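You operate a simulated robot arm through the tools that you are given. There is no shell and no other tool.

The job below is to be done with a simulated robot arm. You get a single attempt, and the scene is never put back.

Task
Bring the blue pan to heat on hot plate one at setting 4.
Fine: pan on the ring before the dial is turned, plug one in socket three, socket block on; wait for the green lamp.

The check looks at the end state, three seconds after you hand in, the way a careful person would. Anything else that was tipped, shoved, dropped, spilled or broken makes it a failure.

Robot
A 7-joint arm with a three-finger gripper, fixed in place. Base frame: the origin is on the floor under the middle of its stand, x ahead of it, y to its left, z up; the work surface is at about z = 88. Lengths are in cm, angles in degrees, forces in N, time in s.
It reaches about 134.2 cm from its shoulder. Its first joint turns from -166.0 to 166.0 degrees. Payload 2.69 kg.
Tool frame: the origin (TCP) lies between the finger pads and is the grasp point; the fingertips stand 3 cm ahead of it; z points along the fingers, y is the line along which they close. The gripper opens to 12.8 cm; its body begins 11.7 cm behind the TCP.
Orientation is that of the tool frame in the base frame, as a unit quaternion [w, x, y, z]. With the fingers straight down and closing along the base's y, the tool's x points along the base's -x, its y along +y and its z along -z.

Tools
- The arm moves only by the tool servo_tool. Its argument "deltas" is a list of rows, each a list of 3 entries, a list of its own where there are three numbers: the shift along the tool's x, y, z in units of 100 mm (1.0 is 100 mm), then the turn, a rotation vector about the tool's x, y, z in units of 45 degrees (1.0 is 45 degrees), then the finger opening in cm, from 0 to 12.8. In form: [[[x, y, z], [wx, wy, wz], grip], ...]. A call has 1 to 20 rows; each row is the pose to reach, as a shift and turn from the pose commanded when the call began, along the tool's axes at that moment. A call with a number of a shift or a turn outside -1 to 1 is refused whole. A row lasts 0.2 s, in which the tool goes at most 5 cm and 8.6 degrees; a call with a longer step from one row to the next is refused whole, and so is a gripper value outside its range. Where a pose cannot be reached the arm comes as near as it can. A force on the tool above 40 N (or 10 N above the force at the start of the call, whichever is more), or a blocked arm, ends the call early, and 0.2 s more pass. Each finger travels about 12.7 cm/s and halts on what it meets, pressing with about 31 N; the grip force reading is that of the motor and also rises with nothing between the fingers. The clock runs only during rows and for 0.2 s after the last one: add rows that repeat a pose to give the fingers time. It gives the time, the measured TCP pose, the force on the tool (base axes), the opening and the grip force at its end, in the units of the frame above (readings bear some noise), with the torque about the TCP (base axes, N m) and any sound that the robot's microphone picked up.
- Cameras (640 x 400 px; columns grow to the right, rows downward): "scene" is fixed at [39.87, 50.24, 163.06]; the picture's right is [-0.70, -0.71, 0.00], its down [-0.56, 0.55, -0.62] and it looks along [0.45, -0.44, -0.78] (base axes); focal length 296 px, centre (320, 200). "wrist" rides on the gripper at [5.8, 5.4, -13.1] in the tool frame; the picture's right is [-0.68, 0.74, 0.00], its down [-0.62, -0.57, -0.55] and it looks along [-0.40, -0.37, 0.84] (tool axes); focal length 234 px, centre (320, 200). There is no depth. A picture from a camera that has moved, and an enlarged one, comes with that camera's place and axes in the base frame and with its lens.
- grab_frame(camera): a new picture of that camera. The clock stands still meanwhile.
- raise_lower(by): moves the trunk up (or, below 0, down) by that many cm; the arm rides with it, the base frame stays. It gives what a move gives, with no picture.
- enlarge(camera, box): a new picture of the part [left, top, right, bottom] of that camera's present view, enlarged. The clock stands still meanwhile.
- close_job(): hands the job in; it is judged then, once.

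Places have to be worked out from the pictures, the camera data and where the tool is seen. Open the gripper and draw the arm clear of the work before you hand the job in, unless the task says otherwise.

The tools are called after "Emit:" by a JSON object that holds its "api" and its "payload". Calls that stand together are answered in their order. servo_tool: Moves the arm, as the interface text tells. Its arguments: {"type":"object","properties":{"deltas":{"type":"array","items":{"type":"array"}}},"required":["deltas"]} The other tools are called the same way: raise_lower (by) moves the trunk up or down; grab_frame (camera) takes a picture; enlarge (camera, box) takes an enlarged picture of a part of a camera's view; close_job () hands the job in.

At the start:

```text
t: 0.0
tool_pos: [63.54, -5.78, 127.32]
ee_rot: [0.0, 0.0, 1.0, 0.0]
contact_force: [1.0, 0.4, 0.1]
torque: [0.0, -0.02, -0.01]
gripper_width: 12.78
gripper_force: 0.1
trunk travel left (down, up): [-15.0, 20.0]
```

scene: 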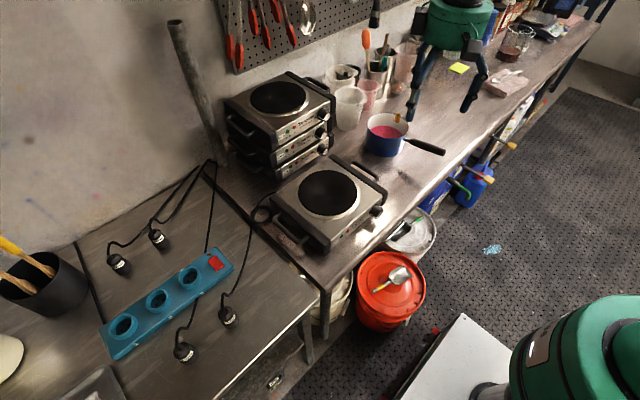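
wrist: 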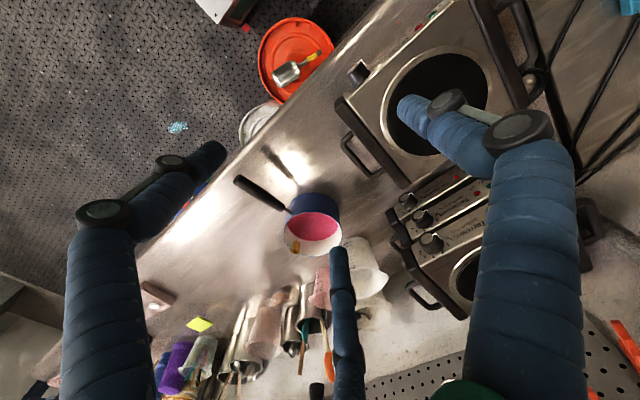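

I start by looking closely at the scene: the hot plates, plugs, socket block and pan.

Emit:
{"api": "enlarge", "payload": {"camera": "scene", "box": [80, 150, 280, 375]}}

Emit:
{"api": "enlarge", "payload": {"camera": "scene", "box": [210, 60, 400, 180]}}

Emit:
{"api": "enlarge", "payload": {"camera": "scene", "box": [240, 140, 420, 280]}}

Emit:
{"api": "enlarge", "payload": {"camera": "scene", "box": [330, 80, 470, 180]}}

Emit:
{"api": "enlarge", "payload": {"camera": "wrist", "box": [320, 0, 640, 320]}}

```text
1.78 times, centred on (180, 262) of scene
camera zoom: at [39.87, 50.24, 163.06], right [-0.7, -0.71, 0.0], down [-0.56, 0.55, -0.62], along [0.45, -0.44, -0.78], focal length 527 px, centre (569, 89)
```

zoom: 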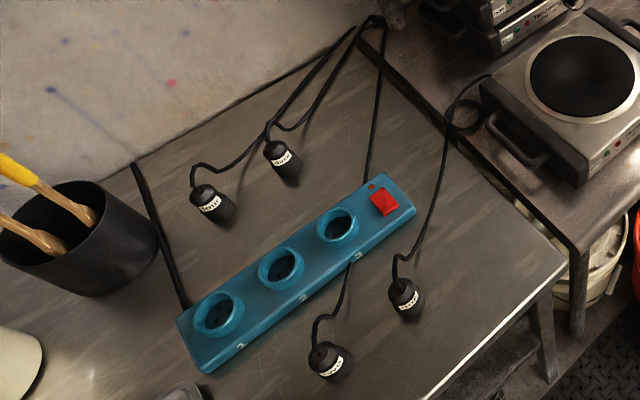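

```text
3.33 times, centred on (305, 120) of scene
camera zoom: at [39.87, 50.24, 163.06], right [-0.7, -0.71, 0.0], down [-0.56, 0.55, -0.62], along [0.45, -0.44, -0.78], focal length 988 px, centre (370, 467)
```

zoom: 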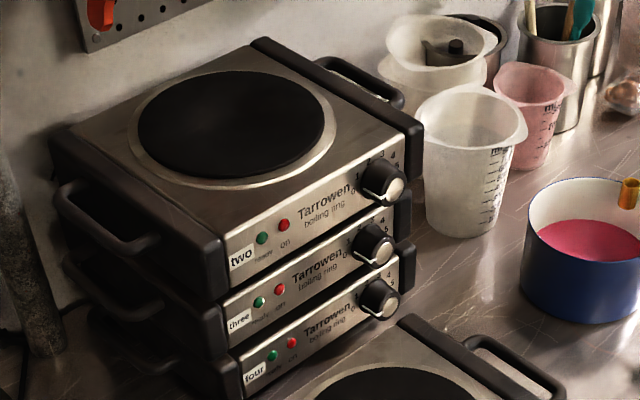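

```text
2.86 times, centred on (330, 210) of scene
camera zoom: at [39.87, 50.24, 163.06], right [-0.7, -0.71, 0.0], down [-0.56, 0.55, -0.62], along [0.45, -0.44, -0.78], focal length 847 px, centre (291, 171)
```

zoom: 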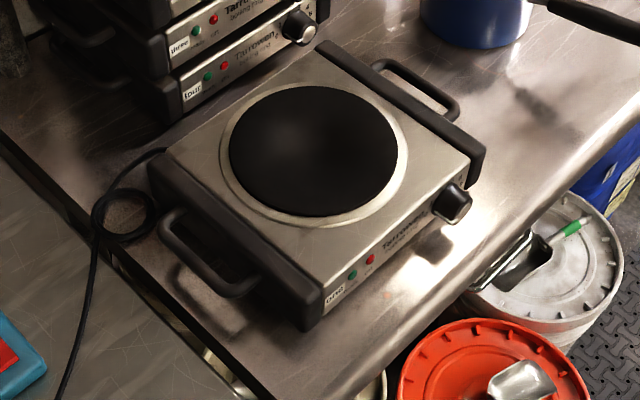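

```text
4.00 times, centred on (400, 130) of scene
camera zoom: at [39.87, 50.24, 163.06], right [-0.7, -0.71, 0.0], down [-0.56, 0.55, -0.62], along [0.45, -0.44, -0.78], focal length 1186 px, centre (0, 480)
```

zoom: 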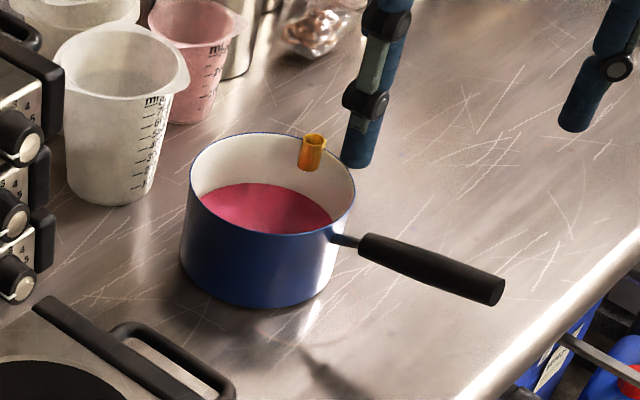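

```text
1.25 times, centred on (480, 160) of wrist
camera zoom: at [57.69, -0.43, 140.23], right [0.68, 0.74, 0.0], down [0.62, -0.57, 0.55], along [0.4, -0.37, -0.84], focal length 293 px, centre (120, 250)
```

zoom: 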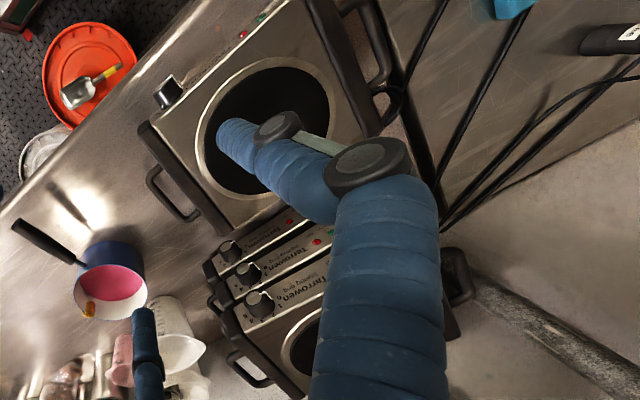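

The front plate seems labelled "one"; I zoom in on the plug labels and the socket numbers.

Emit:
{"api": "enlarge", "payload": {"camera": "scene", "box": [165, 290, 245, 365]}}

Emit:
{"api": "enlarge", "payload": {"camera": "scene", "box": [95, 220, 185, 280]}}

Emit:
{"api": "enlarge", "payload": {"camera": "scene", "box": [95, 290, 175, 360]}}

Emit:
{"api": "enlarge", "payload": {"camera": "scene", "box": [165, 240, 245, 310]}}

Emit:
{"api": "enlarge", "payload": {"camera": "scene", "box": [320, 190, 400, 250]}}

```text
5.33 times, centred on (205, 328) of scene
camera zoom: at [39.87, 50.24, 163.06], right [-0.7, -0.71, 0.0], down [-0.56, 0.55, -0.62], along [0.45, -0.44, -0.78], focal length 1581 px, centre (933, -480)
```

zoom: 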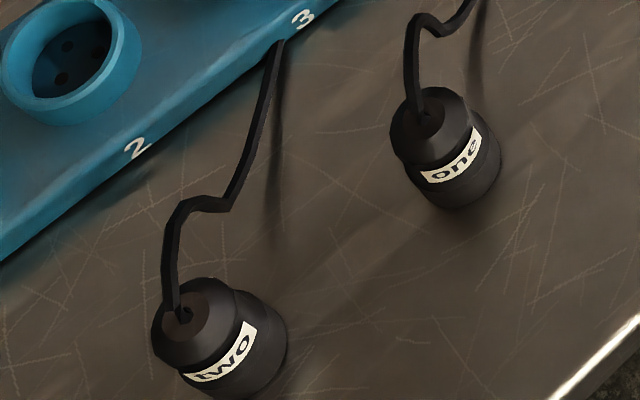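

```text
6.67 times, centred on (140, 250) of scene
camera zoom: at [39.87, 50.24, 163.06], right [-0.7, -0.71, 0.0], down [-0.56, 0.55, -0.62], along [0.45, -0.44, -0.78], focal length 1977 px, centre (1520, -133)
```

zoom: 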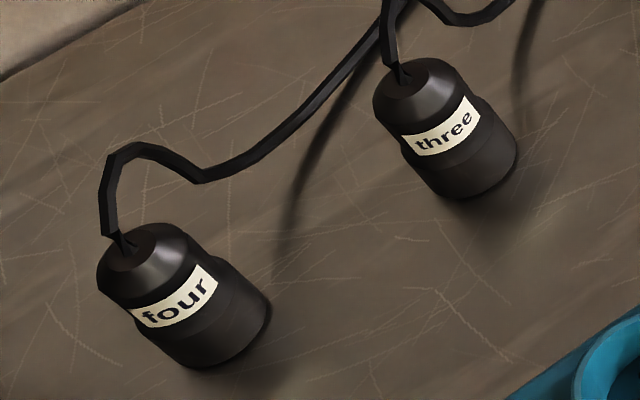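

```text
5.71 times, centred on (135, 325) of scene
camera zoom: at [39.87, 50.24, 163.06], right [-0.7, -0.71, 0.0], down [-0.56, 0.55, -0.62], along [0.45, -0.44, -0.78], focal length 1694 px, centre (1377, -514)
```

zoom: 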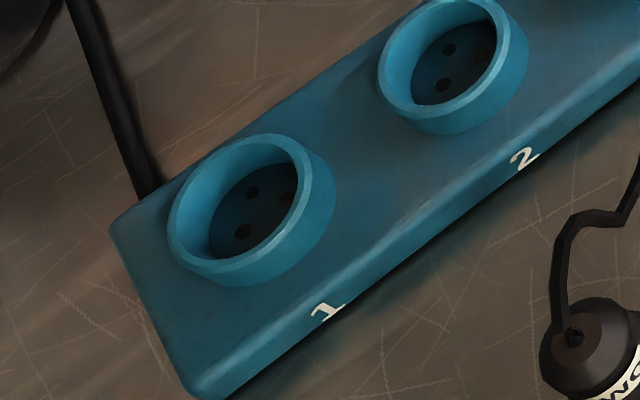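

```text
5.71 times, centred on (205, 275) of scene
camera zoom: at [39.87, 50.24, 163.06], right [-0.7, -0.71, 0.0], down [-0.56, 0.55, -0.62], along [0.45, -0.44, -0.78], focal length 1694 px, centre (977, -229)
```

zoom: 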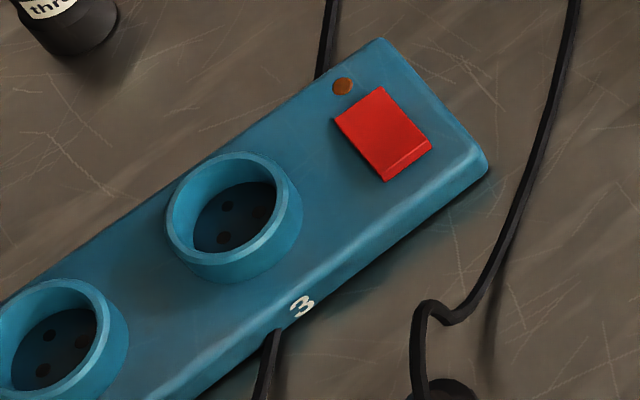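

```text
6.67 times, centred on (360, 220) of scene
camera zoom: at [39.87, 50.24, 163.06], right [-0.7, -0.71, 0.0], down [-0.56, 0.55, -0.62], along [0.45, -0.44, -0.78], focal length 1977 px, centre (53, 67)
```

zoom: 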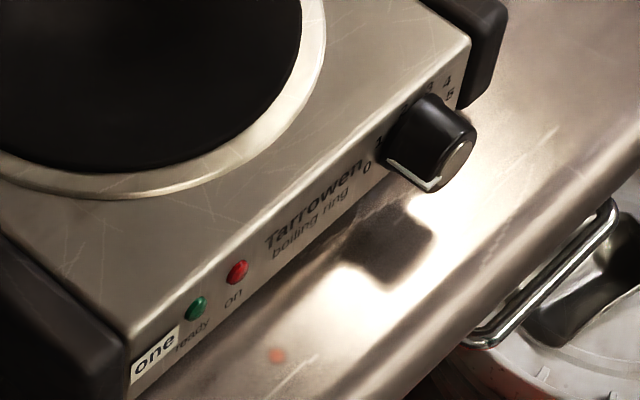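

Plug one is the right-front plug (about x 71, y 50), socket 3 is nearest the red switch (about x 85, y 51), and plate one is the front one. I first close the fingers partly in the air to learn how they move.

Emit:
{"api": "servo_tool", "payload": {"deltas": [[[0, 0, 0], [0, 0, 0], 9], [[0, 0, 0], [0, 0, 0], 6], [[0, 0, 0], [0, 0, 0], 3], [[0, 0, 0], [0, 0, 0], 3]]}}

Emit:
{"api": "grab_frame", "payload": {"camera": "wrist"}}

Emit:
{"api": "grab_frame", "payload": {"camera": "scene"}}

```text
t: 1.0
tool_pos: [63.59, -5.74, 127.32]
ee_rot: [0.0, 0.0, 1.0, -0.001]
contact_force: [-0.4, 0.3, 0.3]
torque: [0.0, 0.03, 0.0]
gripper_width: 2.97
gripper_force: 0.0
trunk travel left (down, up): [-15.0, 20.0]
```

```text
taken
camera wrist: at [57.69, -0.43, 140.23], right [0.68, 0.74, 0.0], down [0.62, -0.57, 0.55], along [0.4, -0.37, -0.84], focal length 234 px, centre (320, 200)
```

wrist: 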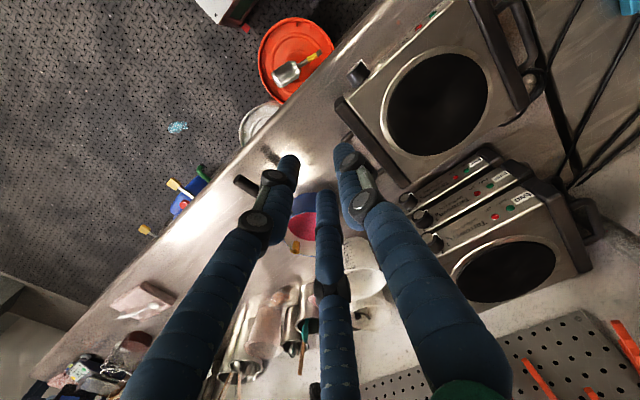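

```text
taken
```

scene: 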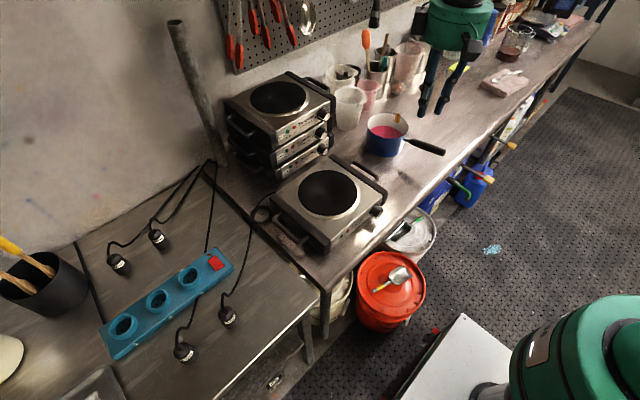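

The fingers close concentrically like a three-jaw chuck. I open again and enlarge the wrist view on the pan and on the plate for triangulation.

Emit:
{"api": "servo_tool", "payload": {"deltas": [[[0, 0, 0], [0, 0, 0], 6], [[0, 0, 0], [0, 0, 0], 9], [[0, 0, 0], [0, 0, 0], 12.8], [[0, 0, 0], [0, 0, 0], 12.8]]}}

Emit:
{"api": "enlarge", "payload": {"camera": "wrist", "box": [220, 150, 400, 270]}}

Emit:
{"api": "enlarge", "payload": {"camera": "wrist", "box": [330, 0, 560, 200]}}

```text
t: 2.0
tool_pos: [63.52, -5.78, 127.25]
ee_rot: [0.0, 0.0, 1.0, 0.001]
contact_force: [-0.2, -0.9, -0.1]
torque: [0.0, -0.03, -0.01]
gripper_width: 12.81
gripper_force: 0.0
trunk travel left (down, up): [-15.0, 20.0]
```

```text
3.33 times, centred on (310, 210) of wrist
camera zoom: at [57.69, -0.43, 140.23], right [0.68, 0.74, 0.0], down [0.62, -0.57, 0.55], along [0.4, -0.37, -0.84], focal length 781 px, centre (353, 167)
```

zoom: 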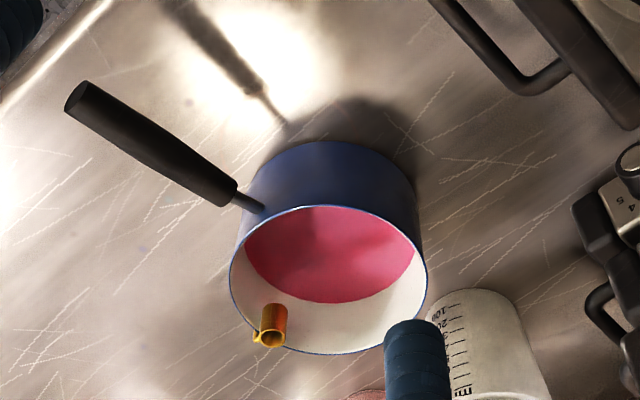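

```text
2.00 times, centred on (445, 100) of wrist
camera zoom: at [57.69, -0.43, 140.23], right [0.68, 0.74, 0.0], down [0.62, -0.57, 0.55], along [0.4, -0.37, -0.84], focal length 468 px, centre (70, 400)
```

zoom: 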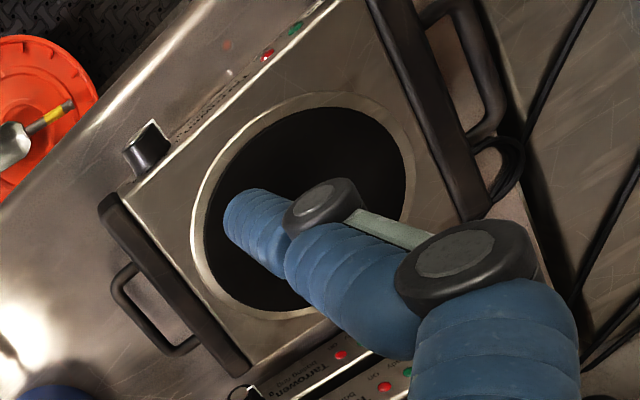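

Triangulated: pan rim centre about (83.5, -26.4, 98.5), diameter about 14; its handle runs from (74, -27, 97) up to (62, -26.4, 100). Ring of plate one is at about (78, 9.5, 96). I turn the tool to point forward along the handle with the thumb finger on top, in steps, well above everything.

Emit:
{"api": "servo_tool", "payload": {"deltas": [[[0.1, -0.2, 0], [-0.085, -0.09, 0.1157], 12.8], [[0.2, -0.4, 0], [-0.17, -0.18, 0.2315], 12.8], [[0.3, -0.6, 0], [-0.255, -0.27, 0.347], 12.8], [[0.4, -0.8, 0], [-0.34, -0.36, 0.463], 12.8], [[0.5, -1.0, 0], [-0.4247, -0.45, 0.5787], 12.8]]}}

Emit:
{"api": "servo_tool", "payload": {"deltas": [[[0, 0, 0], [-0.085, -0.09, 0.1157], 12.8], [[0, 0, 0], [-0.17, -0.18, 0.2315], 12.8], [[0, 0, 0], [-0.255, -0.27, 0.347], 12.8], [[0, 0, 0], [-0.34, -0.36, 0.463], 12.8], [[0, 0, 0], [-0.4247, -0.45, 0.5787], 12.8]]}}

Emit:
{"api": "servo_tool", "payload": {"deltas": [[[0, 0, 0], [-0.085, -0.09, 0.1157], 12.8], [[0, 0, 0], [-0.17, -0.18, 0.2315], 12.8], [[0, 0, 0], [-0.255, -0.27, 0.347], 12.8], [[0, 0, 0], [-0.34, -0.36, 0.463], 12.8], [[0, 0, 0], [-0.4247, -0.45, 0.5787], 12.8]]}}

Emit:
{"api": "grab_frame", "payload": {"camera": "wrist"}}

Emit:
{"api": "grab_frame", "payload": {"camera": "scene"}}

```text
t: 3.2
tool_pos: [58.54, -15.74, 127.36]
ee_rot: [0.175, 0.223, 0.945, 0.163]
contact_force: [0.1, 1.3, 0.2]
torque: [-0.03, -0.02, -0.01]
gripper_width: 12.79
gripper_force: 0.1
trunk travel left (down, up): [-15.0, 20.0]
```

```text
t: 4.4
tool_pos: [58.49, -15.77, 127.4]
ee_rot: [0.329, 0.422, 0.786, 0.309]
contact_force: [0.0, 0.1, -0.3]
torque: [-0.02, 0.01, 0.02]
gripper_width: 12.78
gripper_force: 0.1
trunk travel left (down, up): [-15.0, 20.0]
```

```text
t: 5.6
tool_pos: [58.58, -15.68, 127.29]
ee_rot: [0.447, 0.574, 0.541, 0.422]
contact_force: [-0.2, 0.0, 0.1]
torque: [0.0, -0.02, 0.05]
gripper_width: 12.82
gripper_force: 0.0
trunk travel left (down, up): [-15.0, 20.0]
```

```text
taken
camera wrist: at [47.55, -9.3, 135.56], right [0.14, -0.69, 0.71], down [-0.71, -0.58, -0.41], along [0.69, -0.44, -0.57], focal length 234 px, centre (320, 200)
```

wrist: 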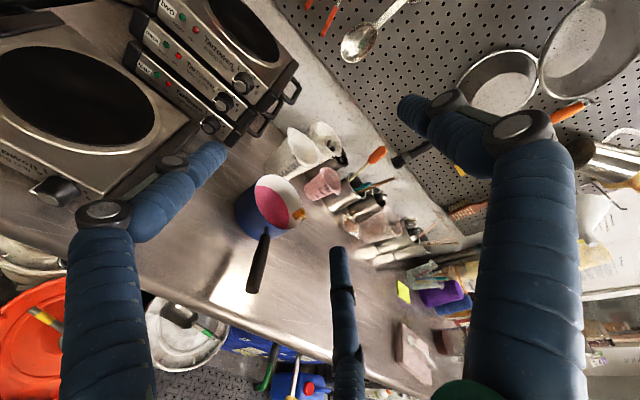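

```text
taken
```

scene: 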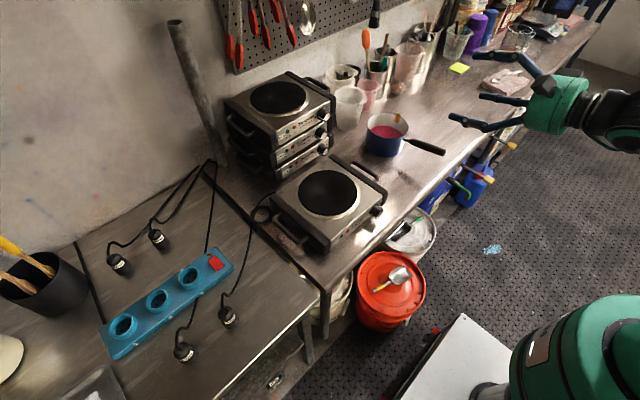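

The arm reaches the forward-pointing pose. I zoom on the pan and plate dial from this view to refine positions.

Emit:
{"api": "enlarge", "payload": {"camera": "wrist", "box": [210, 160, 340, 300]}}

Emit:
{"api": "enlarge", "payload": {"camera": "wrist", "box": [0, 100, 140, 220]}}

```text
2.86 times, centred on (275, 230) of wrist
camera zoom: at [47.55, -9.3, 135.56], right [0.14, -0.69, 0.71], down [-0.71, -0.58, -0.41], along [0.69, -0.44, -0.57], focal length 669 px, centre (449, 114)
```

zoom: 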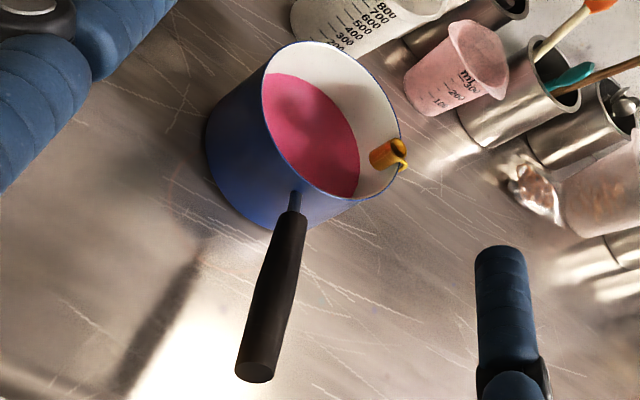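

```text
3.33 times, centred on (70, 160) of wrist
camera zoom: at [47.55, -9.3, 135.56], right [0.14, -0.69, 0.71], down [-0.71, -0.58, -0.41], along [0.69, -0.44, -0.57], focal length 781 px, centre (1153, 333)
```

zoom: 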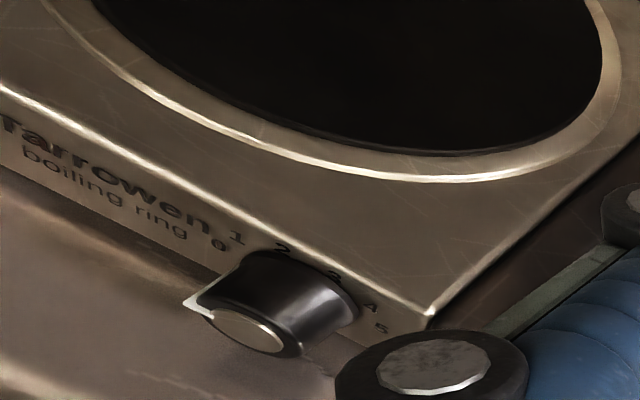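

The handle axis is confirmed to about half a centimetre. I move above the handle with the fingers open, aligned with it.

Emit:
{"api": "servo_tool", "payload": {"deltas": [[[-0.132, -0.131, 0.209], [0, 0, 0], 12.8], [[-0.264, -0.263, 0.418], [0, 0, 0], 12.8], [[-0.395, -0.394, 0.628], [0, 0, 0], 12.8], [[-0.527, -0.526, 0.837], [0, 0, 0], 12.8]]}}

Emit:
{"api": "servo_tool", "payload": {"deltas": [[[-0.132, -0.131, 0.209], [0, 0, 0], 12.8], [[-0.264, -0.263, 0.418], [0, 0, 0], 12.8], [[-0.395, -0.394, 0.628], [0, 0, 0], 12.8], [[-0.527, -0.526, 0.837], [0, 0, 0], 12.8]]}}

Emit:
{"api": "grab_frame", "payload": {"camera": "wrist"}}

Emit:
{"api": "enlarge", "payload": {"camera": "scene", "box": [340, 50, 560, 190]}}

```text
t: 6.6
tool_pos: [65.05, -21.43, 120.08]
ee_rot: [0.447, 0.574, 0.542, 0.421]
contact_force: [-0.4, 0.8, 0.9]
torque: [0.0, 0.03, -0.03]
gripper_width: 12.8
gripper_force: 0.0
trunk travel left (down, up): [-15.0, 20.0]
```

```text
t: 7.6
tool_pos: [71.58, -27.06, 112.87]
ee_rot: [0.446, 0.575, 0.542, 0.421]
contact_force: [0.0, -0.4, 1.4]
torque: [-0.04, 0.03, -0.02]
gripper_width: 12.82
gripper_force: 0.1
trunk travel left (down, up): [-15.0, 20.0]
```

```text
taken
camera wrist: at [60.53, -20.63, 121.19], right [0.14, -0.69, 0.71], down [-0.71, -0.58, -0.41], along [0.69, -0.44, -0.57], focal length 234 px, centre (320, 200)
```

wrist: 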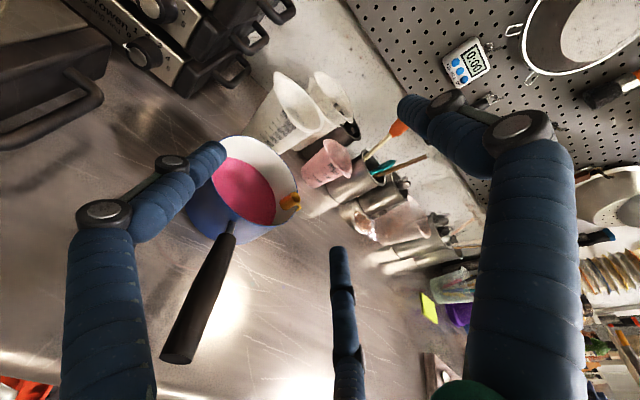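

```text
2.86 times, centred on (450, 120) of scene
camera zoom: at [39.87, 50.24, 163.06], right [-0.7, -0.71, 0.0], down [-0.56, 0.55, -0.62], along [0.45, -0.44, -0.78], focal length 847 px, centre (-51, 429)
```

zoom: 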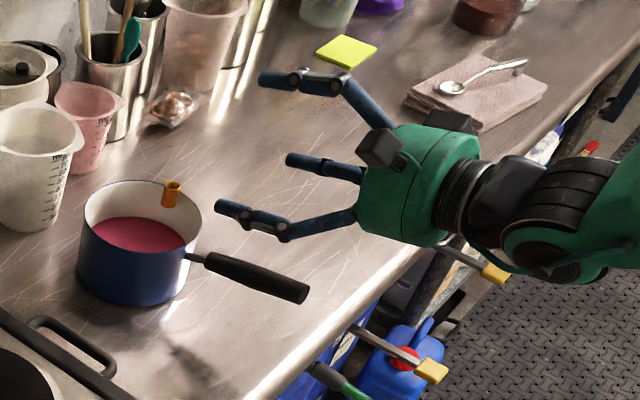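

I zoom on the handle in this closer view to refine its lateral position.

Emit:
{"api": "enlarge", "payload": {"camera": "wrist", "box": [140, 120, 320, 380]}}

```text
1.54 times, centred on (230, 250) of wrist
camera zoom: at [60.53, -20.63, 121.19], right [0.14, -0.69, 0.71], down [-0.71, -0.58, -0.41], along [0.69, -0.44, -0.57], focal length 360 px, centre (458, 123)
```

zoom: 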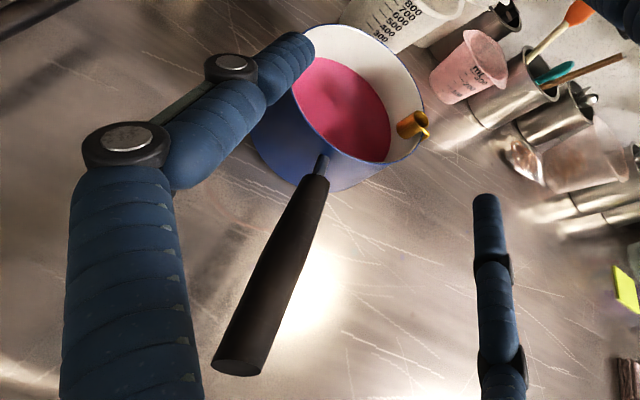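

Refined handle axis is at y ≈ -27.3. I descend halfway with a small yaw correction and check.

Emit:
{"api": "servo_tool", "payload": {"deltas": [[[0, -0.25, 0.07], [0, 0.03, 0], 12.8], [[-0.005, -0.5, 0.14], [0, 0.06, 0], 12.8], [[-0.0115, -0.735, 0.211], [0, 0.067, 0], 12.8]]}}

Emit:
{"api": "grab_frame", "payload": {"camera": "wrist"}}

Emit:
{"api": "enlarge", "payload": {"camera": "scene", "box": [340, 70, 540, 190]}}

```text
t: 8.4
tool_pos: [71.92, -27.18, 105.34]
ee_rot: [0.432, 0.563, 0.553, 0.436]
contact_force: [0.9, 0.1, 0.3]
torque: [0.02, 0.02, 0.03]
gripper_width: 12.8
gripper_force: 0.1
trunk travel left (down, up): [-15.0, 20.0]
```

```text
taken
camera wrist: at [60.5, -21.47, 113.64], right [0.18, -0.69, 0.7], down [-0.67, -0.61, -0.42], along [0.72, -0.4, -0.57], focal length 234 px, centre (320, 200)
```

wrist: 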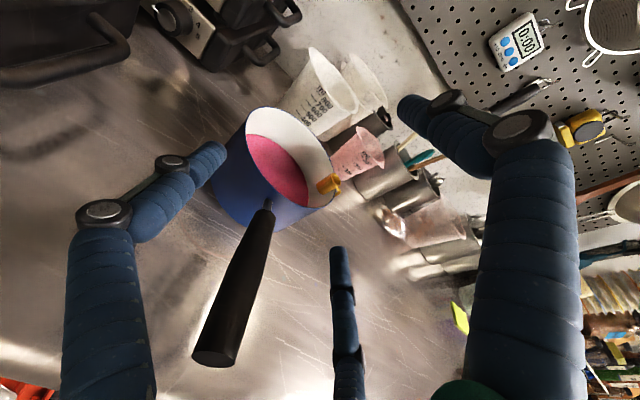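

```text
3.20 times, centred on (440, 130) of scene
camera zoom: at [39.87, 50.24, 163.06], right [-0.7, -0.71, 0.0], down [-0.56, 0.55, -0.62], along [0.45, -0.44, -0.78], focal length 949 px, centre (-64, 424)
```

zoom: 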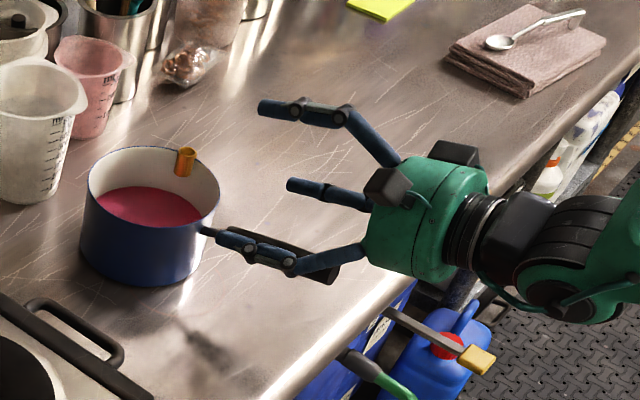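

The handle lies between the two lower fingers as planned. I descend the rest so the grasp centre meets the handle axis.

Emit:
{"api": "servo_tool", "payload": {"deltas": [[[-0.01, -0.25, 0.07], [0, 0, 0], 12.8], [[-0.015, -0.5, 0.14], [0, 0, 0], 12.8], [[-0.022, -0.745, 0.21], [0, 0, 0], 12.8]]}}

Emit:
{"api": "grab_frame", "payload": {"camera": "wrist"}}

Emit:
{"api": "enlarge", "payload": {"camera": "scene", "box": [340, 70, 540, 190]}}

```text
t: 9.2
tool_pos: [72.13, -27.42, 97.67]
ee_rot: [0.432, 0.563, 0.554, 0.436]
contact_force: [0.0, -0.4, 0.2]
torque: [-0.02, 0.01, -0.01]
gripper_width: 12.8
gripper_force: 0.1
trunk travel left (down, up): [-15.0, 20.0]
```

```text
taken
camera wrist: at [60.74, -21.5, 105.96], right [0.18, -0.69, 0.71], down [-0.67, -0.61, -0.42], along [0.72, -0.4, -0.57], focal length 234 px, centre (320, 200)
```

wrist: 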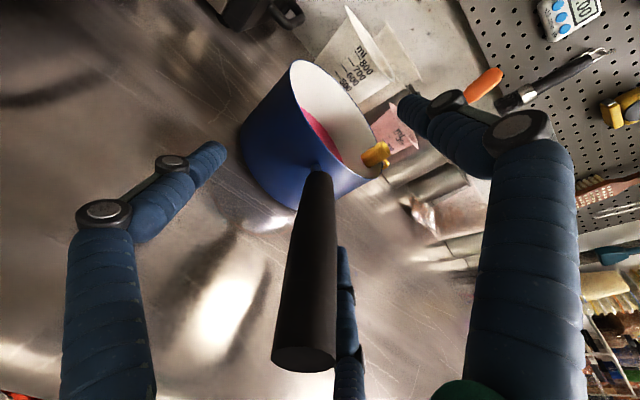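

```text
3.20 times, centred on (440, 130) of scene
camera zoom: at [39.87, 50.24, 163.06], right [-0.7, -0.71, 0.0], down [-0.56, 0.55, -0.62], along [0.45, -0.44, -0.78], focal length 949 px, centre (-64, 424)
```

zoom: 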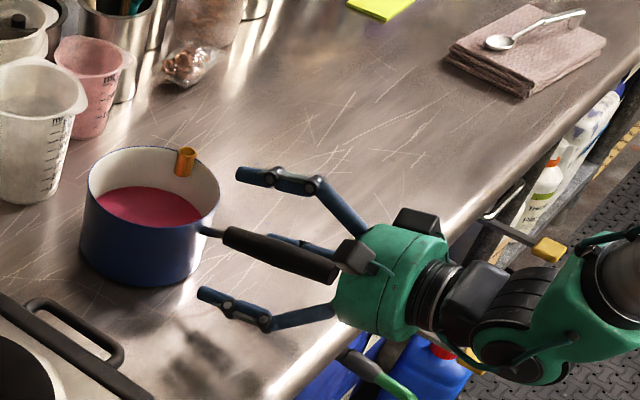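

The handle sits almost on the tool axis with its front end at the fingertips. I close the fingers gradually onto it.

Emit:
{"api": "servo_tool", "payload": {"deltas": [[[0, 0, 0], [0, 0, 0], 9], [[0, 0, 0], [0, 0, 0], 6], [[0, 0, 0], [0, 0, 0], 4], [[0, 0, 0], [0, 0, 0], 3], [[0, 0, 0], [0, 0, 0], 2], [[0, 0, 0], [0, 0, 0], 1], [[0, 0, 0], [0, 0, 0], 0], [[0, 0, 0], [0, 0, 0], 0], [[0, 0, 0], [0, 0, 0], 0]]}}

Emit:
{"api": "grab_frame", "payload": {"camera": "wrist"}}

Emit:
{"api": "enlarge", "payload": {"camera": "scene", "box": [340, 70, 540, 190]}}

```text
t: 11.2
tool_pos: [72.0, -27.26, 97.49]
ee_rot: [0.432, 0.564, 0.553, 0.436]
contact_force: [0.4, -1.9, -6.7]
torque: [0.01, 0.22, -0.23]
gripper_width: 2.88
gripper_force: 31.3
trunk travel left (down, up): [-15.0, 20.0]
```

```text
taken
camera wrist: at [60.72, -21.48, 105.9], right [0.18, -0.69, 0.7], down [-0.68, -0.61, -0.42], along [0.72, -0.4, -0.57], focal length 234 px, centre (320, 200)
```

wrist: 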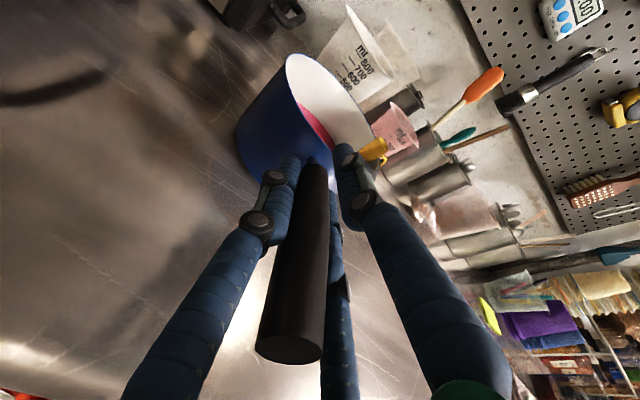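

```text
3.20 times, centred on (440, 130) of scene
camera zoom: at [39.87, 50.24, 163.06], right [-0.7, -0.71, 0.0], down [-0.56, 0.55, -0.62], along [0.45, -0.44, -0.78], focal length 949 px, centre (-64, 424)
```

zoom: 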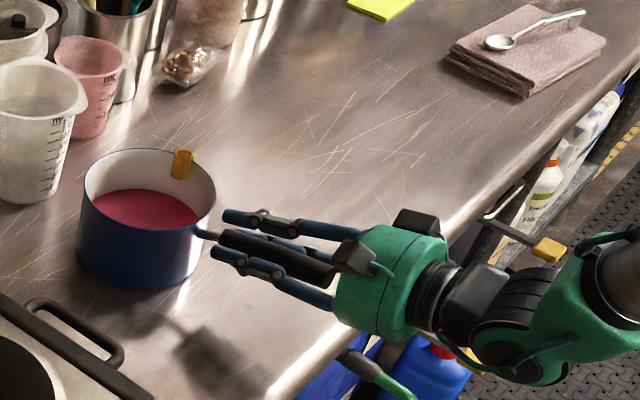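

Gripped at 2.9 cm with 31 N. I lift by 1.5 cm slowly to test weight and whether the pan tilts.

Emit:
{"api": "servo_tool", "payload": {"deltas": [[[0.001, 0.029, -0.0074], [0, 0, 0], 0], [[0.001, 0.058, -0.0149], [0, 0, 0], 0], [[0.001, 0.087, -0.022], [0, 0, 0], 0], [[0.001, 0.116, -0.0297], [0, 0, 0], 0], [[0.002, 0.145, -0.037], [0, 0, 0], 0], [[0.002, 0.145, -0.037], [0, 0, 0], 0]]}}

Emit:
{"api": "grab_frame", "payload": {"camera": "wrist"}}

Emit:
{"api": "enlarge", "payload": {"camera": "scene", "box": [340, 70, 540, 190]}}

```text
t: 12.6
tool_pos: [72.04, -27.29, 99.01]
ee_rot: [0.432, 0.563, 0.553, 0.437]
contact_force: [0.1, 0.5, -9.7]
torque: [-0.01, 0.83, 0.01]
gripper_width: 2.88
gripper_force: 31.7
trunk travel left (down, up): [-15.0, 20.0]
```

```text
taken
camera wrist: at [60.63, -21.57, 107.31], right [0.18, -0.69, 0.7], down [-0.68, -0.61, -0.42], along [0.72, -0.4, -0.57], focal length 234 px, centre (320, 200)
```

wrist: 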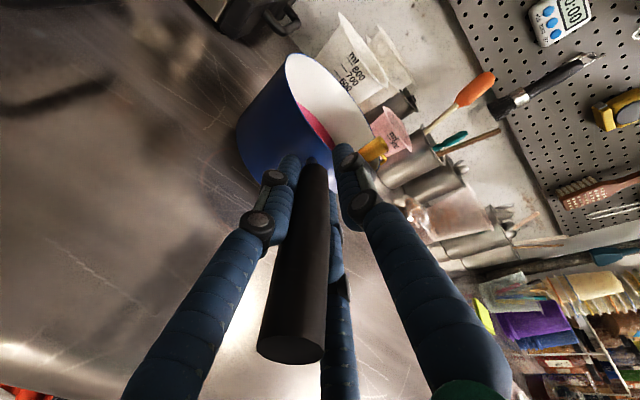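

```text
3.20 times, centred on (440, 130) of scene
camera zoom: at [39.87, 50.24, 163.06], right [-0.7, -0.71, 0.0], down [-0.56, 0.55, -0.62], along [0.45, -0.44, -0.78], focal length 949 px, centre (-64, 424)
```

zoom: 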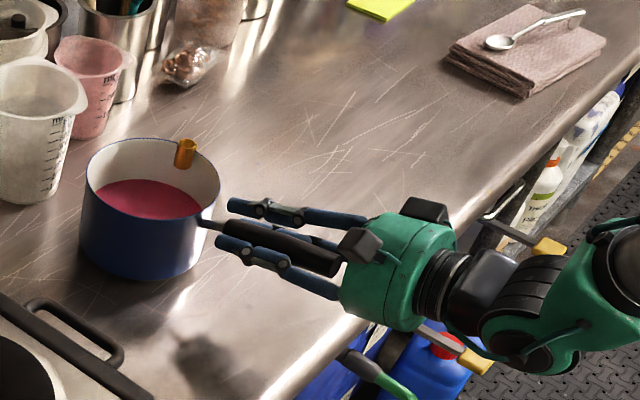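

The pan is off the table (about 9.7 N) and held level without slipping. I lift it another 12 cm.

Emit:
{"api": "servo_tool", "payload": {"deltas": [[[0.001, 0.06, -0.015], [0, 0, 0], 0], [[0.002, 0.18, -0.046], [0, 0, 0], 0], [[0.004, 0.32, -0.082], [0, 0, 0], 0], [[0.006, 0.46, -0.118], [0, 0, 0], 0], [[0.007, 0.55, -0.141], [0, 0, 0], 0], [[0.008, 0.582, -0.149], [0, 0, 0], 0]]}}

Emit:
{"api": "servo_tool", "payload": {"deltas": [[[0.001, 0.06, -0.015], [0, 0, 0], 0], [[0.002, 0.18, -0.046], [0, 0, 0], 0], [[0.004, 0.32, -0.082], [0, 0, 0], 0], [[0.006, 0.46, -0.118], [0, 0, 0], 0], [[0.007, 0.55, -0.141], [0, 0, 0], 0], [[0.008, 0.582, -0.149], [0, 0, 0], 0]]}}

Emit:
{"api": "grab_frame", "payload": {"camera": "wrist"}}

Emit:
{"api": "grab_frame", "payload": {"camera": "scene"}}

```text
t: 14.0
tool_pos: [71.99, -27.32, 105.15]
ee_rot: [0.432, 0.563, 0.554, 0.436]
contact_force: [0.1, 0.0, -10.1]
torque: [-0.02, 0.86, -0.02]
gripper_width: 2.9
gripper_force: 30.8
trunk travel left (down, up): [-15.0, 20.0]
```

```text
t: 15.4
tool_pos: [71.96, -27.31, 110.94]
ee_rot: [0.431, 0.564, 0.553, 0.436]
contact_force: [0.5, -0.4, -10.1]
torque: [-0.01, 0.84, 0.03]
gripper_width: 2.87
gripper_force: 30.8
trunk travel left (down, up): [-15.0, 20.0]
```

```text
taken
camera wrist: at [60.64, -21.53, 119.32], right [0.18, -0.69, 0.7], down [-0.68, -0.61, -0.42], along [0.72, -0.4, -0.57], focal length 234 px, centre (320, 200)
```

wrist: 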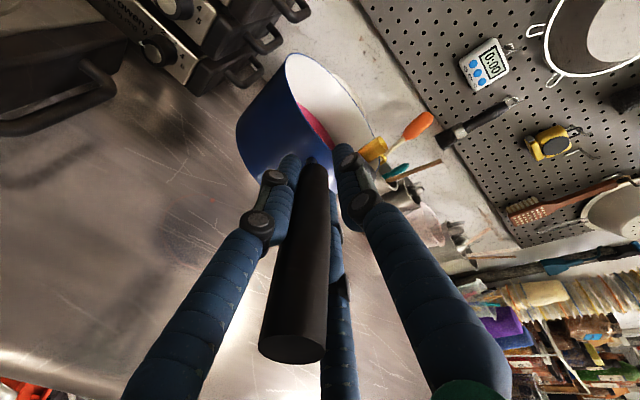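

```text
taken
```

scene: 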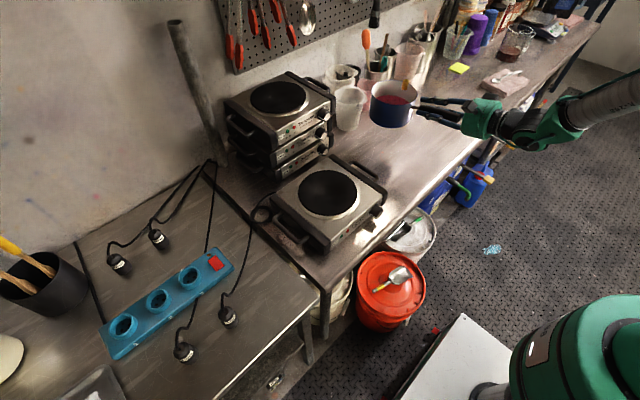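

Lifted stably. I zoom in on the pan and ring to get exact centres before moving it over.

Emit:
{"api": "enlarge", "payload": {"camera": "scene", "box": [350, 65, 450, 135]}}

Emit:
{"api": "enlarge", "payload": {"camera": "scene", "box": [260, 145, 400, 265]}}

```text
5.71 times, centred on (400, 100) of scene
camera zoom: at [39.87, 50.24, 163.06], right [-0.7, -0.71, 0.0], down [-0.56, 0.55, -0.62], along [0.45, -0.44, -0.78], focal length 1694 px, centre (-137, 771)
```

zoom: 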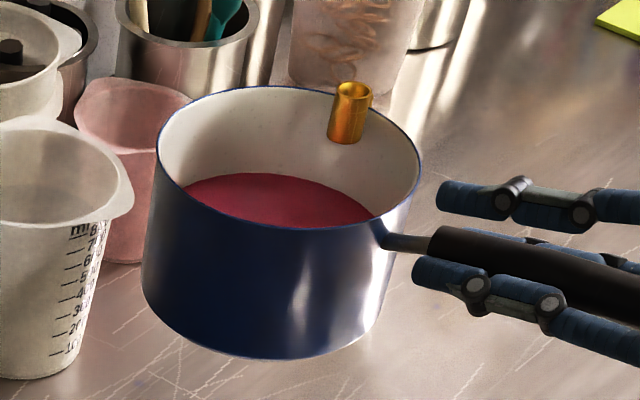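

```text
3.33 times, centred on (330, 205) of scene
camera zoom: at [39.87, 50.24, 163.06], right [-0.7, -0.71, 0.0], down [-0.56, 0.55, -0.62], along [0.45, -0.44, -0.78], focal length 988 px, centre (287, 183)
```

zoom: 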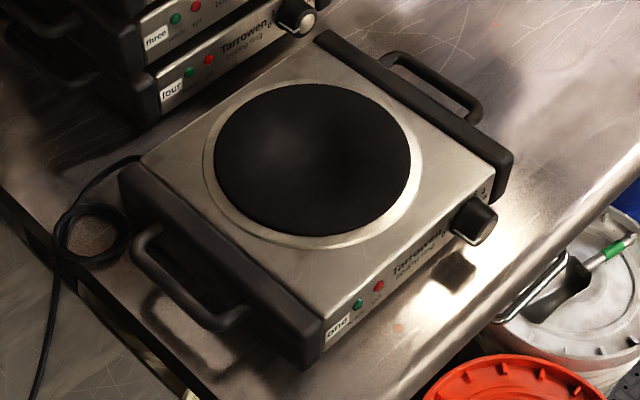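

Ring centre estimate (78, 9.2), top near z 96; pan centre sits about 12 cm ahead of the TCP on the handle line. I draw the pan back 6 cm in x, then carry it to the left in gentle steps.

Emit:
{"api": "servo_tool", "payload": {"deltas": [[[0, -0.01, -0.06], [0, 0, 0], 0], [[-0.001, -0.03, -0.2], [0, 0, 0], 0], [[-0.002, -0.06, -0.36], [0, 0, 0], 0], [[-0.003, -0.085, -0.5], [0, 0, 0], 0], [[-0.004, -0.1, -0.594], [0, 0, 0], 0]]}}

Emit:
{"api": "servo_tool", "payload": {"deltas": [[[0.08, -0.001, 0], [0, 0, 0], 0], [[0.25, -0.004, -0.001], [0, 0, 0], 0], [[0.45, -0.007, -0.003], [0, 0, 0], 0], [[0.65, -0.01, -0.004], [0, 0, 0], 0], [[0.83, -0.013, -0.005], [0, 0, 0], 0], [[0.91, -0.0146, -0.005], [0, 0, 0], 0]]}}

Emit:
{"api": "servo_tool", "payload": {"deltas": [[[0.08, -0.001, 0], [0, 0, 0], 0], [[0.25, -0.004, -0.001], [0, 0, 0], 0], [[0.45, -0.007, -0.003], [0, 0, 0], 0], [[0.65, -0.01, -0.004], [0, 0, 0], 0], [[0.83, -0.013, -0.005], [0, 0, 0], 0], [[0.91, -0.0146, -0.005], [0, 0, 0], 0]]}}

Emit:
{"api": "grab_frame", "payload": {"camera": "wrist"}}

Emit:
{"api": "grab_frame", "payload": {"camera": "scene"}}

```text
t: 16.6
tool_pos: [65.9, -27.36, 111.5]
ee_rot: [0.431, 0.564, 0.553, 0.436]
contact_force: [0.8, -0.1, -9.1]
torque: [0.05, 0.85, -0.01]
gripper_width: 2.87
gripper_force: 31.2
trunk travel left (down, up): [-15.0, 20.0]
```

```text
t: 18.0
tool_pos: [65.97, -18.24, 111.52]
ee_rot: [0.432, 0.563, 0.554, 0.436]
contact_force: [0.1, 0.5, -10.1]
torque: [0.05, 0.84, 0.0]
gripper_width: 2.85
gripper_force: 31.7
trunk travel left (down, up): [-15.0, 20.0]
```

```text
t: 19.4
tool_pos: [65.91, -9.12, 111.53]
ee_rot: [0.432, 0.563, 0.553, 0.436]
contact_force: [0.2, -0.7, -10.1]
torque: [0.04, 0.87, 0.0]
gripper_width: 2.84
gripper_force: 30.7
trunk travel left (down, up): [-15.0, 20.0]
```

```text
taken
camera wrist: at [54.63, -3.36, 119.84], right [0.18, -0.69, 0.71], down [-0.68, -0.61, -0.42], along [0.72, -0.4, -0.57], focal length 234 px, centre (320, 200)
```

wrist: 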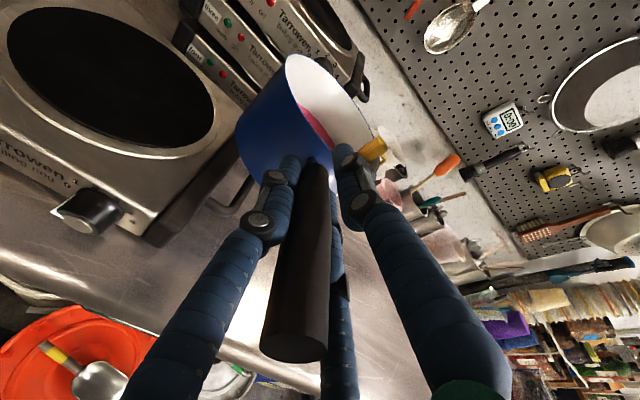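

```text
taken
```

scene: 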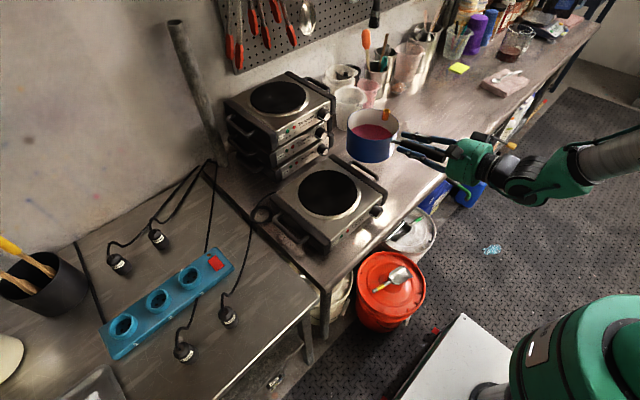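

I zoom on the ring and the dial from this nearer wrist view.

Emit:
{"api": "enlarge", "payload": {"camera": "wrist", "box": [0, 0, 260, 240]}}

Emit:
{"api": "enlarge", "payload": {"camera": "wrist", "box": [30, 150, 150, 250]}}

```text
1.67 times, centred on (130, 120) of wrist
camera zoom: at [54.63, -3.36, 119.84], right [0.18, -0.69, 0.71], down [-0.68, -0.61, -0.42], along [0.72, -0.4, -0.57], focal length 390 px, centre (637, 333)
```

zoom: 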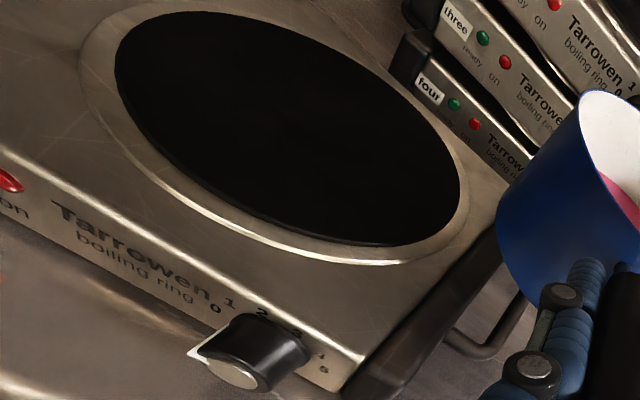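

```text
4.00 times, centred on (90, 200) of wrist
camera zoom: at [54.63, -3.36, 119.84], right [0.18, -0.69, 0.71], down [-0.68, -0.61, -0.42], along [0.72, -0.4, -0.57], focal length 937 px, centre (1240, 200)
```

zoom: 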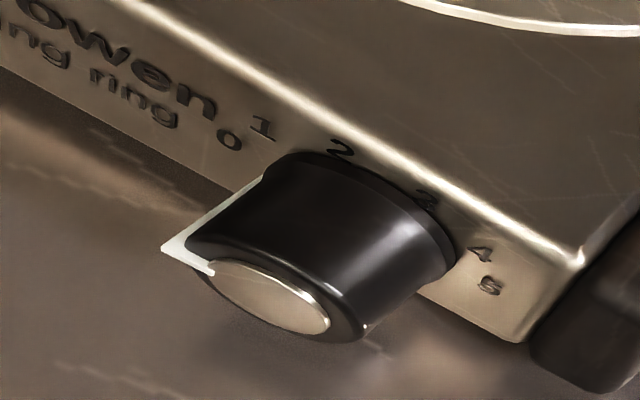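

From this view the ring fits a centre of (78.7, 8.9), radius 8.7. I carry the pan the rest of the way to hover above it.

Emit:
{"api": "servo_tool", "payload": {"deltas": [[[0.08, -0.001, 0.002], [0, 0, 0], 0], [[0.25, -0.002, 0.006], [0, 0, 0], 0], [[0.45, -0.004, 0.012], [0, 0, 0], 0], [[0.65, -0.005, 0.018], [0, 0, 0], 0], [[0.83, -0.006, 0.023], [0, 0, 0], 0], [[0.91, -0.007, 0.0245], [0, 0, 0], 0]]}}

Emit:
{"api": "servo_tool", "payload": {"deltas": [[[0.08, -0.001, 0.002], [0, 0, 0], 0], [[0.25, -0.002, 0.006], [0, 0, 0], 0], [[0.45, -0.004, 0.012], [0, 0, 0], 0], [[0.65, -0.005, 0.018], [0, 0, 0], 0], [[0.83, -0.006, 0.023], [0, 0, 0], 0], [[0.91, -0.007, 0.0245], [0, 0, 0], 0]]}}

Emit:
{"api": "grab_frame", "payload": {"camera": "wrist"}}

Emit:
{"api": "enlarge", "payload": {"camera": "scene", "box": [250, 110, 450, 260]}}

```text
t: 20.8
tool_pos: [65.66, -3.63, 112.38]
ee_rot: [0.42, 0.557, 0.563, 0.443]
contact_force: [0.1, 0.4, -8.7]
torque: [-0.02, 0.74, -0.02]
gripper_width: 2.44
gripper_force: 31.4
out of reach, approached as far as the arm can: row 3, 4, 5, 6
trunk travel left (down, up): [-15.0, 20.0]
```

```text
t: 22.2
tool_pos: [65.4, -1.45, 114.06]
ee_rot: [0.41, 0.552, 0.57, 0.449]
contact_force: [-0.1, 0.4, -10.1]
torque: [-0.05, 0.76, 0.0]
gripper_width: 2.43
gripper_force: 31.0
out of reach, approached as far as the arm can: row 1, 2, 3, 4, 5, 6
trunk travel left (down, up): [-15.0, 20.0]
```

```text
taken
camera wrist: at [53.89, 3.53, 122.64], right [0.23, -0.69, 0.69], down [-0.64, -0.64, -0.42], along [0.73, -0.35, -0.59], focal length 234 px, centre (320, 200)
```

wrist: 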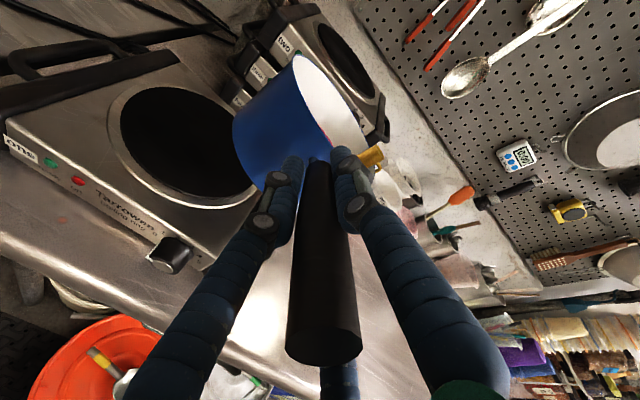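

```text
2.67 times, centred on (350, 185) of scene
camera zoom: at [39.87, 50.24, 163.06], right [-0.7, -0.71, 0.0], down [-0.56, 0.55, -0.62], along [0.45, -0.44, -0.78], focal length 791 px, centre (240, 240)
```

zoom: 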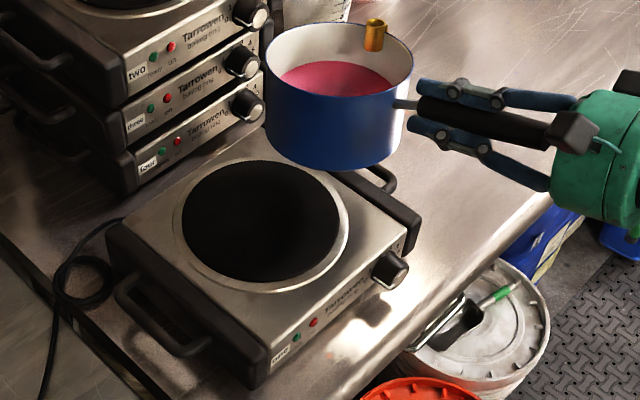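

The arm ran out of reach there (too folded close to its base), and the handle appears to have shifted slightly in the grip. I look closely at the pan before doing anything else.

Emit:
{"api": "enlarge", "payload": {"camera": "scene", "box": [335, 105, 475, 185]}}

Emit:
{"api": "enlarge", "payload": {"camera": "wrist", "box": [200, 40, 420, 380]}}

Emit:
{"api": "grab_frame", "payload": {"camera": "scene"}}

```text
4.57 times, centred on (405, 145) of scene
camera zoom: at [39.87, 50.24, 163.06], right [-0.7, -0.71, 0.0], down [-0.56, 0.55, -0.62], along [0.45, -0.44, -0.78], focal length 1355 px, centre (-69, 451)
```

zoom: 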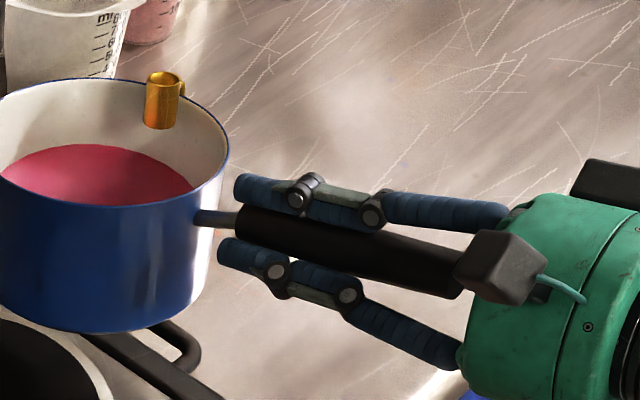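

```text
1.18 times, centred on (310, 210) of wrist
camera zoom: at [53.89, 3.53, 122.64], right [0.23, -0.69, 0.69], down [-0.64, -0.64, -0.42], along [0.73, -0.35, -0.59], focal length 276 px, centre (332, 188)
```

zoom: 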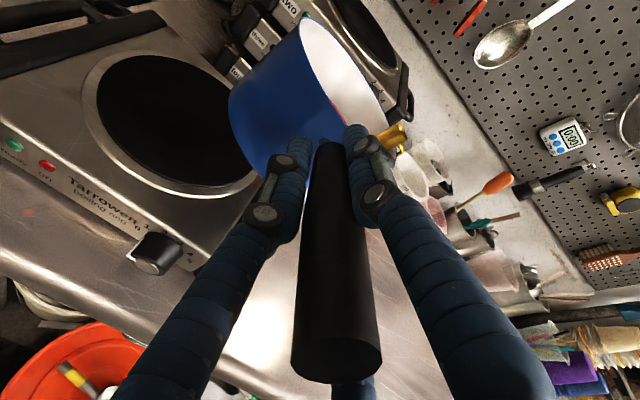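

```text
taken
```

scene: 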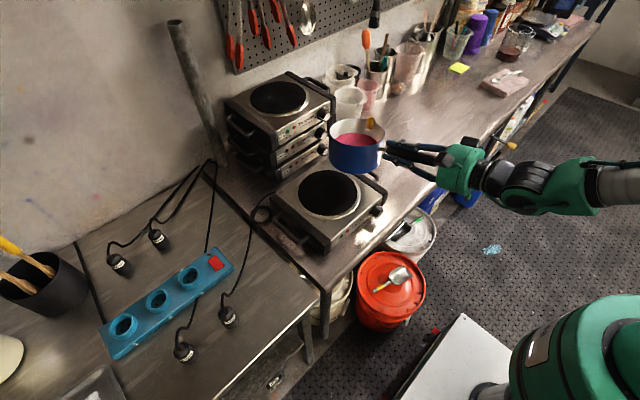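

The handle has re-seated flush along the fingers (pan now a few degrees nose-down, nothing spilled). I back off slowly towards -y to get within reach again.

Emit:
{"api": "servo_tool", "payload": {"deltas": [[[-0.05, 0, 0], [0, 0, 0], 0], [[-0.12, 0, 0], [0, 0, 0], 0], [[-0.2, 0, 0], [0, 0, 0], 0], [[-0.28, 0, 0], [0, 0, 0], 0], [[-0.35, 0, 0], [0, 0, 0], 0], [[-0.4, 0, 0], [0, 0, 0], 0]]}}

```text
t: 23.6
tool_pos: [65.68, -5.38, 113.88]
ee_rot: [0.41, 0.552, 0.57, 0.449]
contact_force: [0.3, 0.6, -10.3]
torque: [-0.03, 0.78, 0.0]
gripper_width: 2.45
gripper_force: 31.1
trunk travel left (down, up): [-15.0, 20.0]
```

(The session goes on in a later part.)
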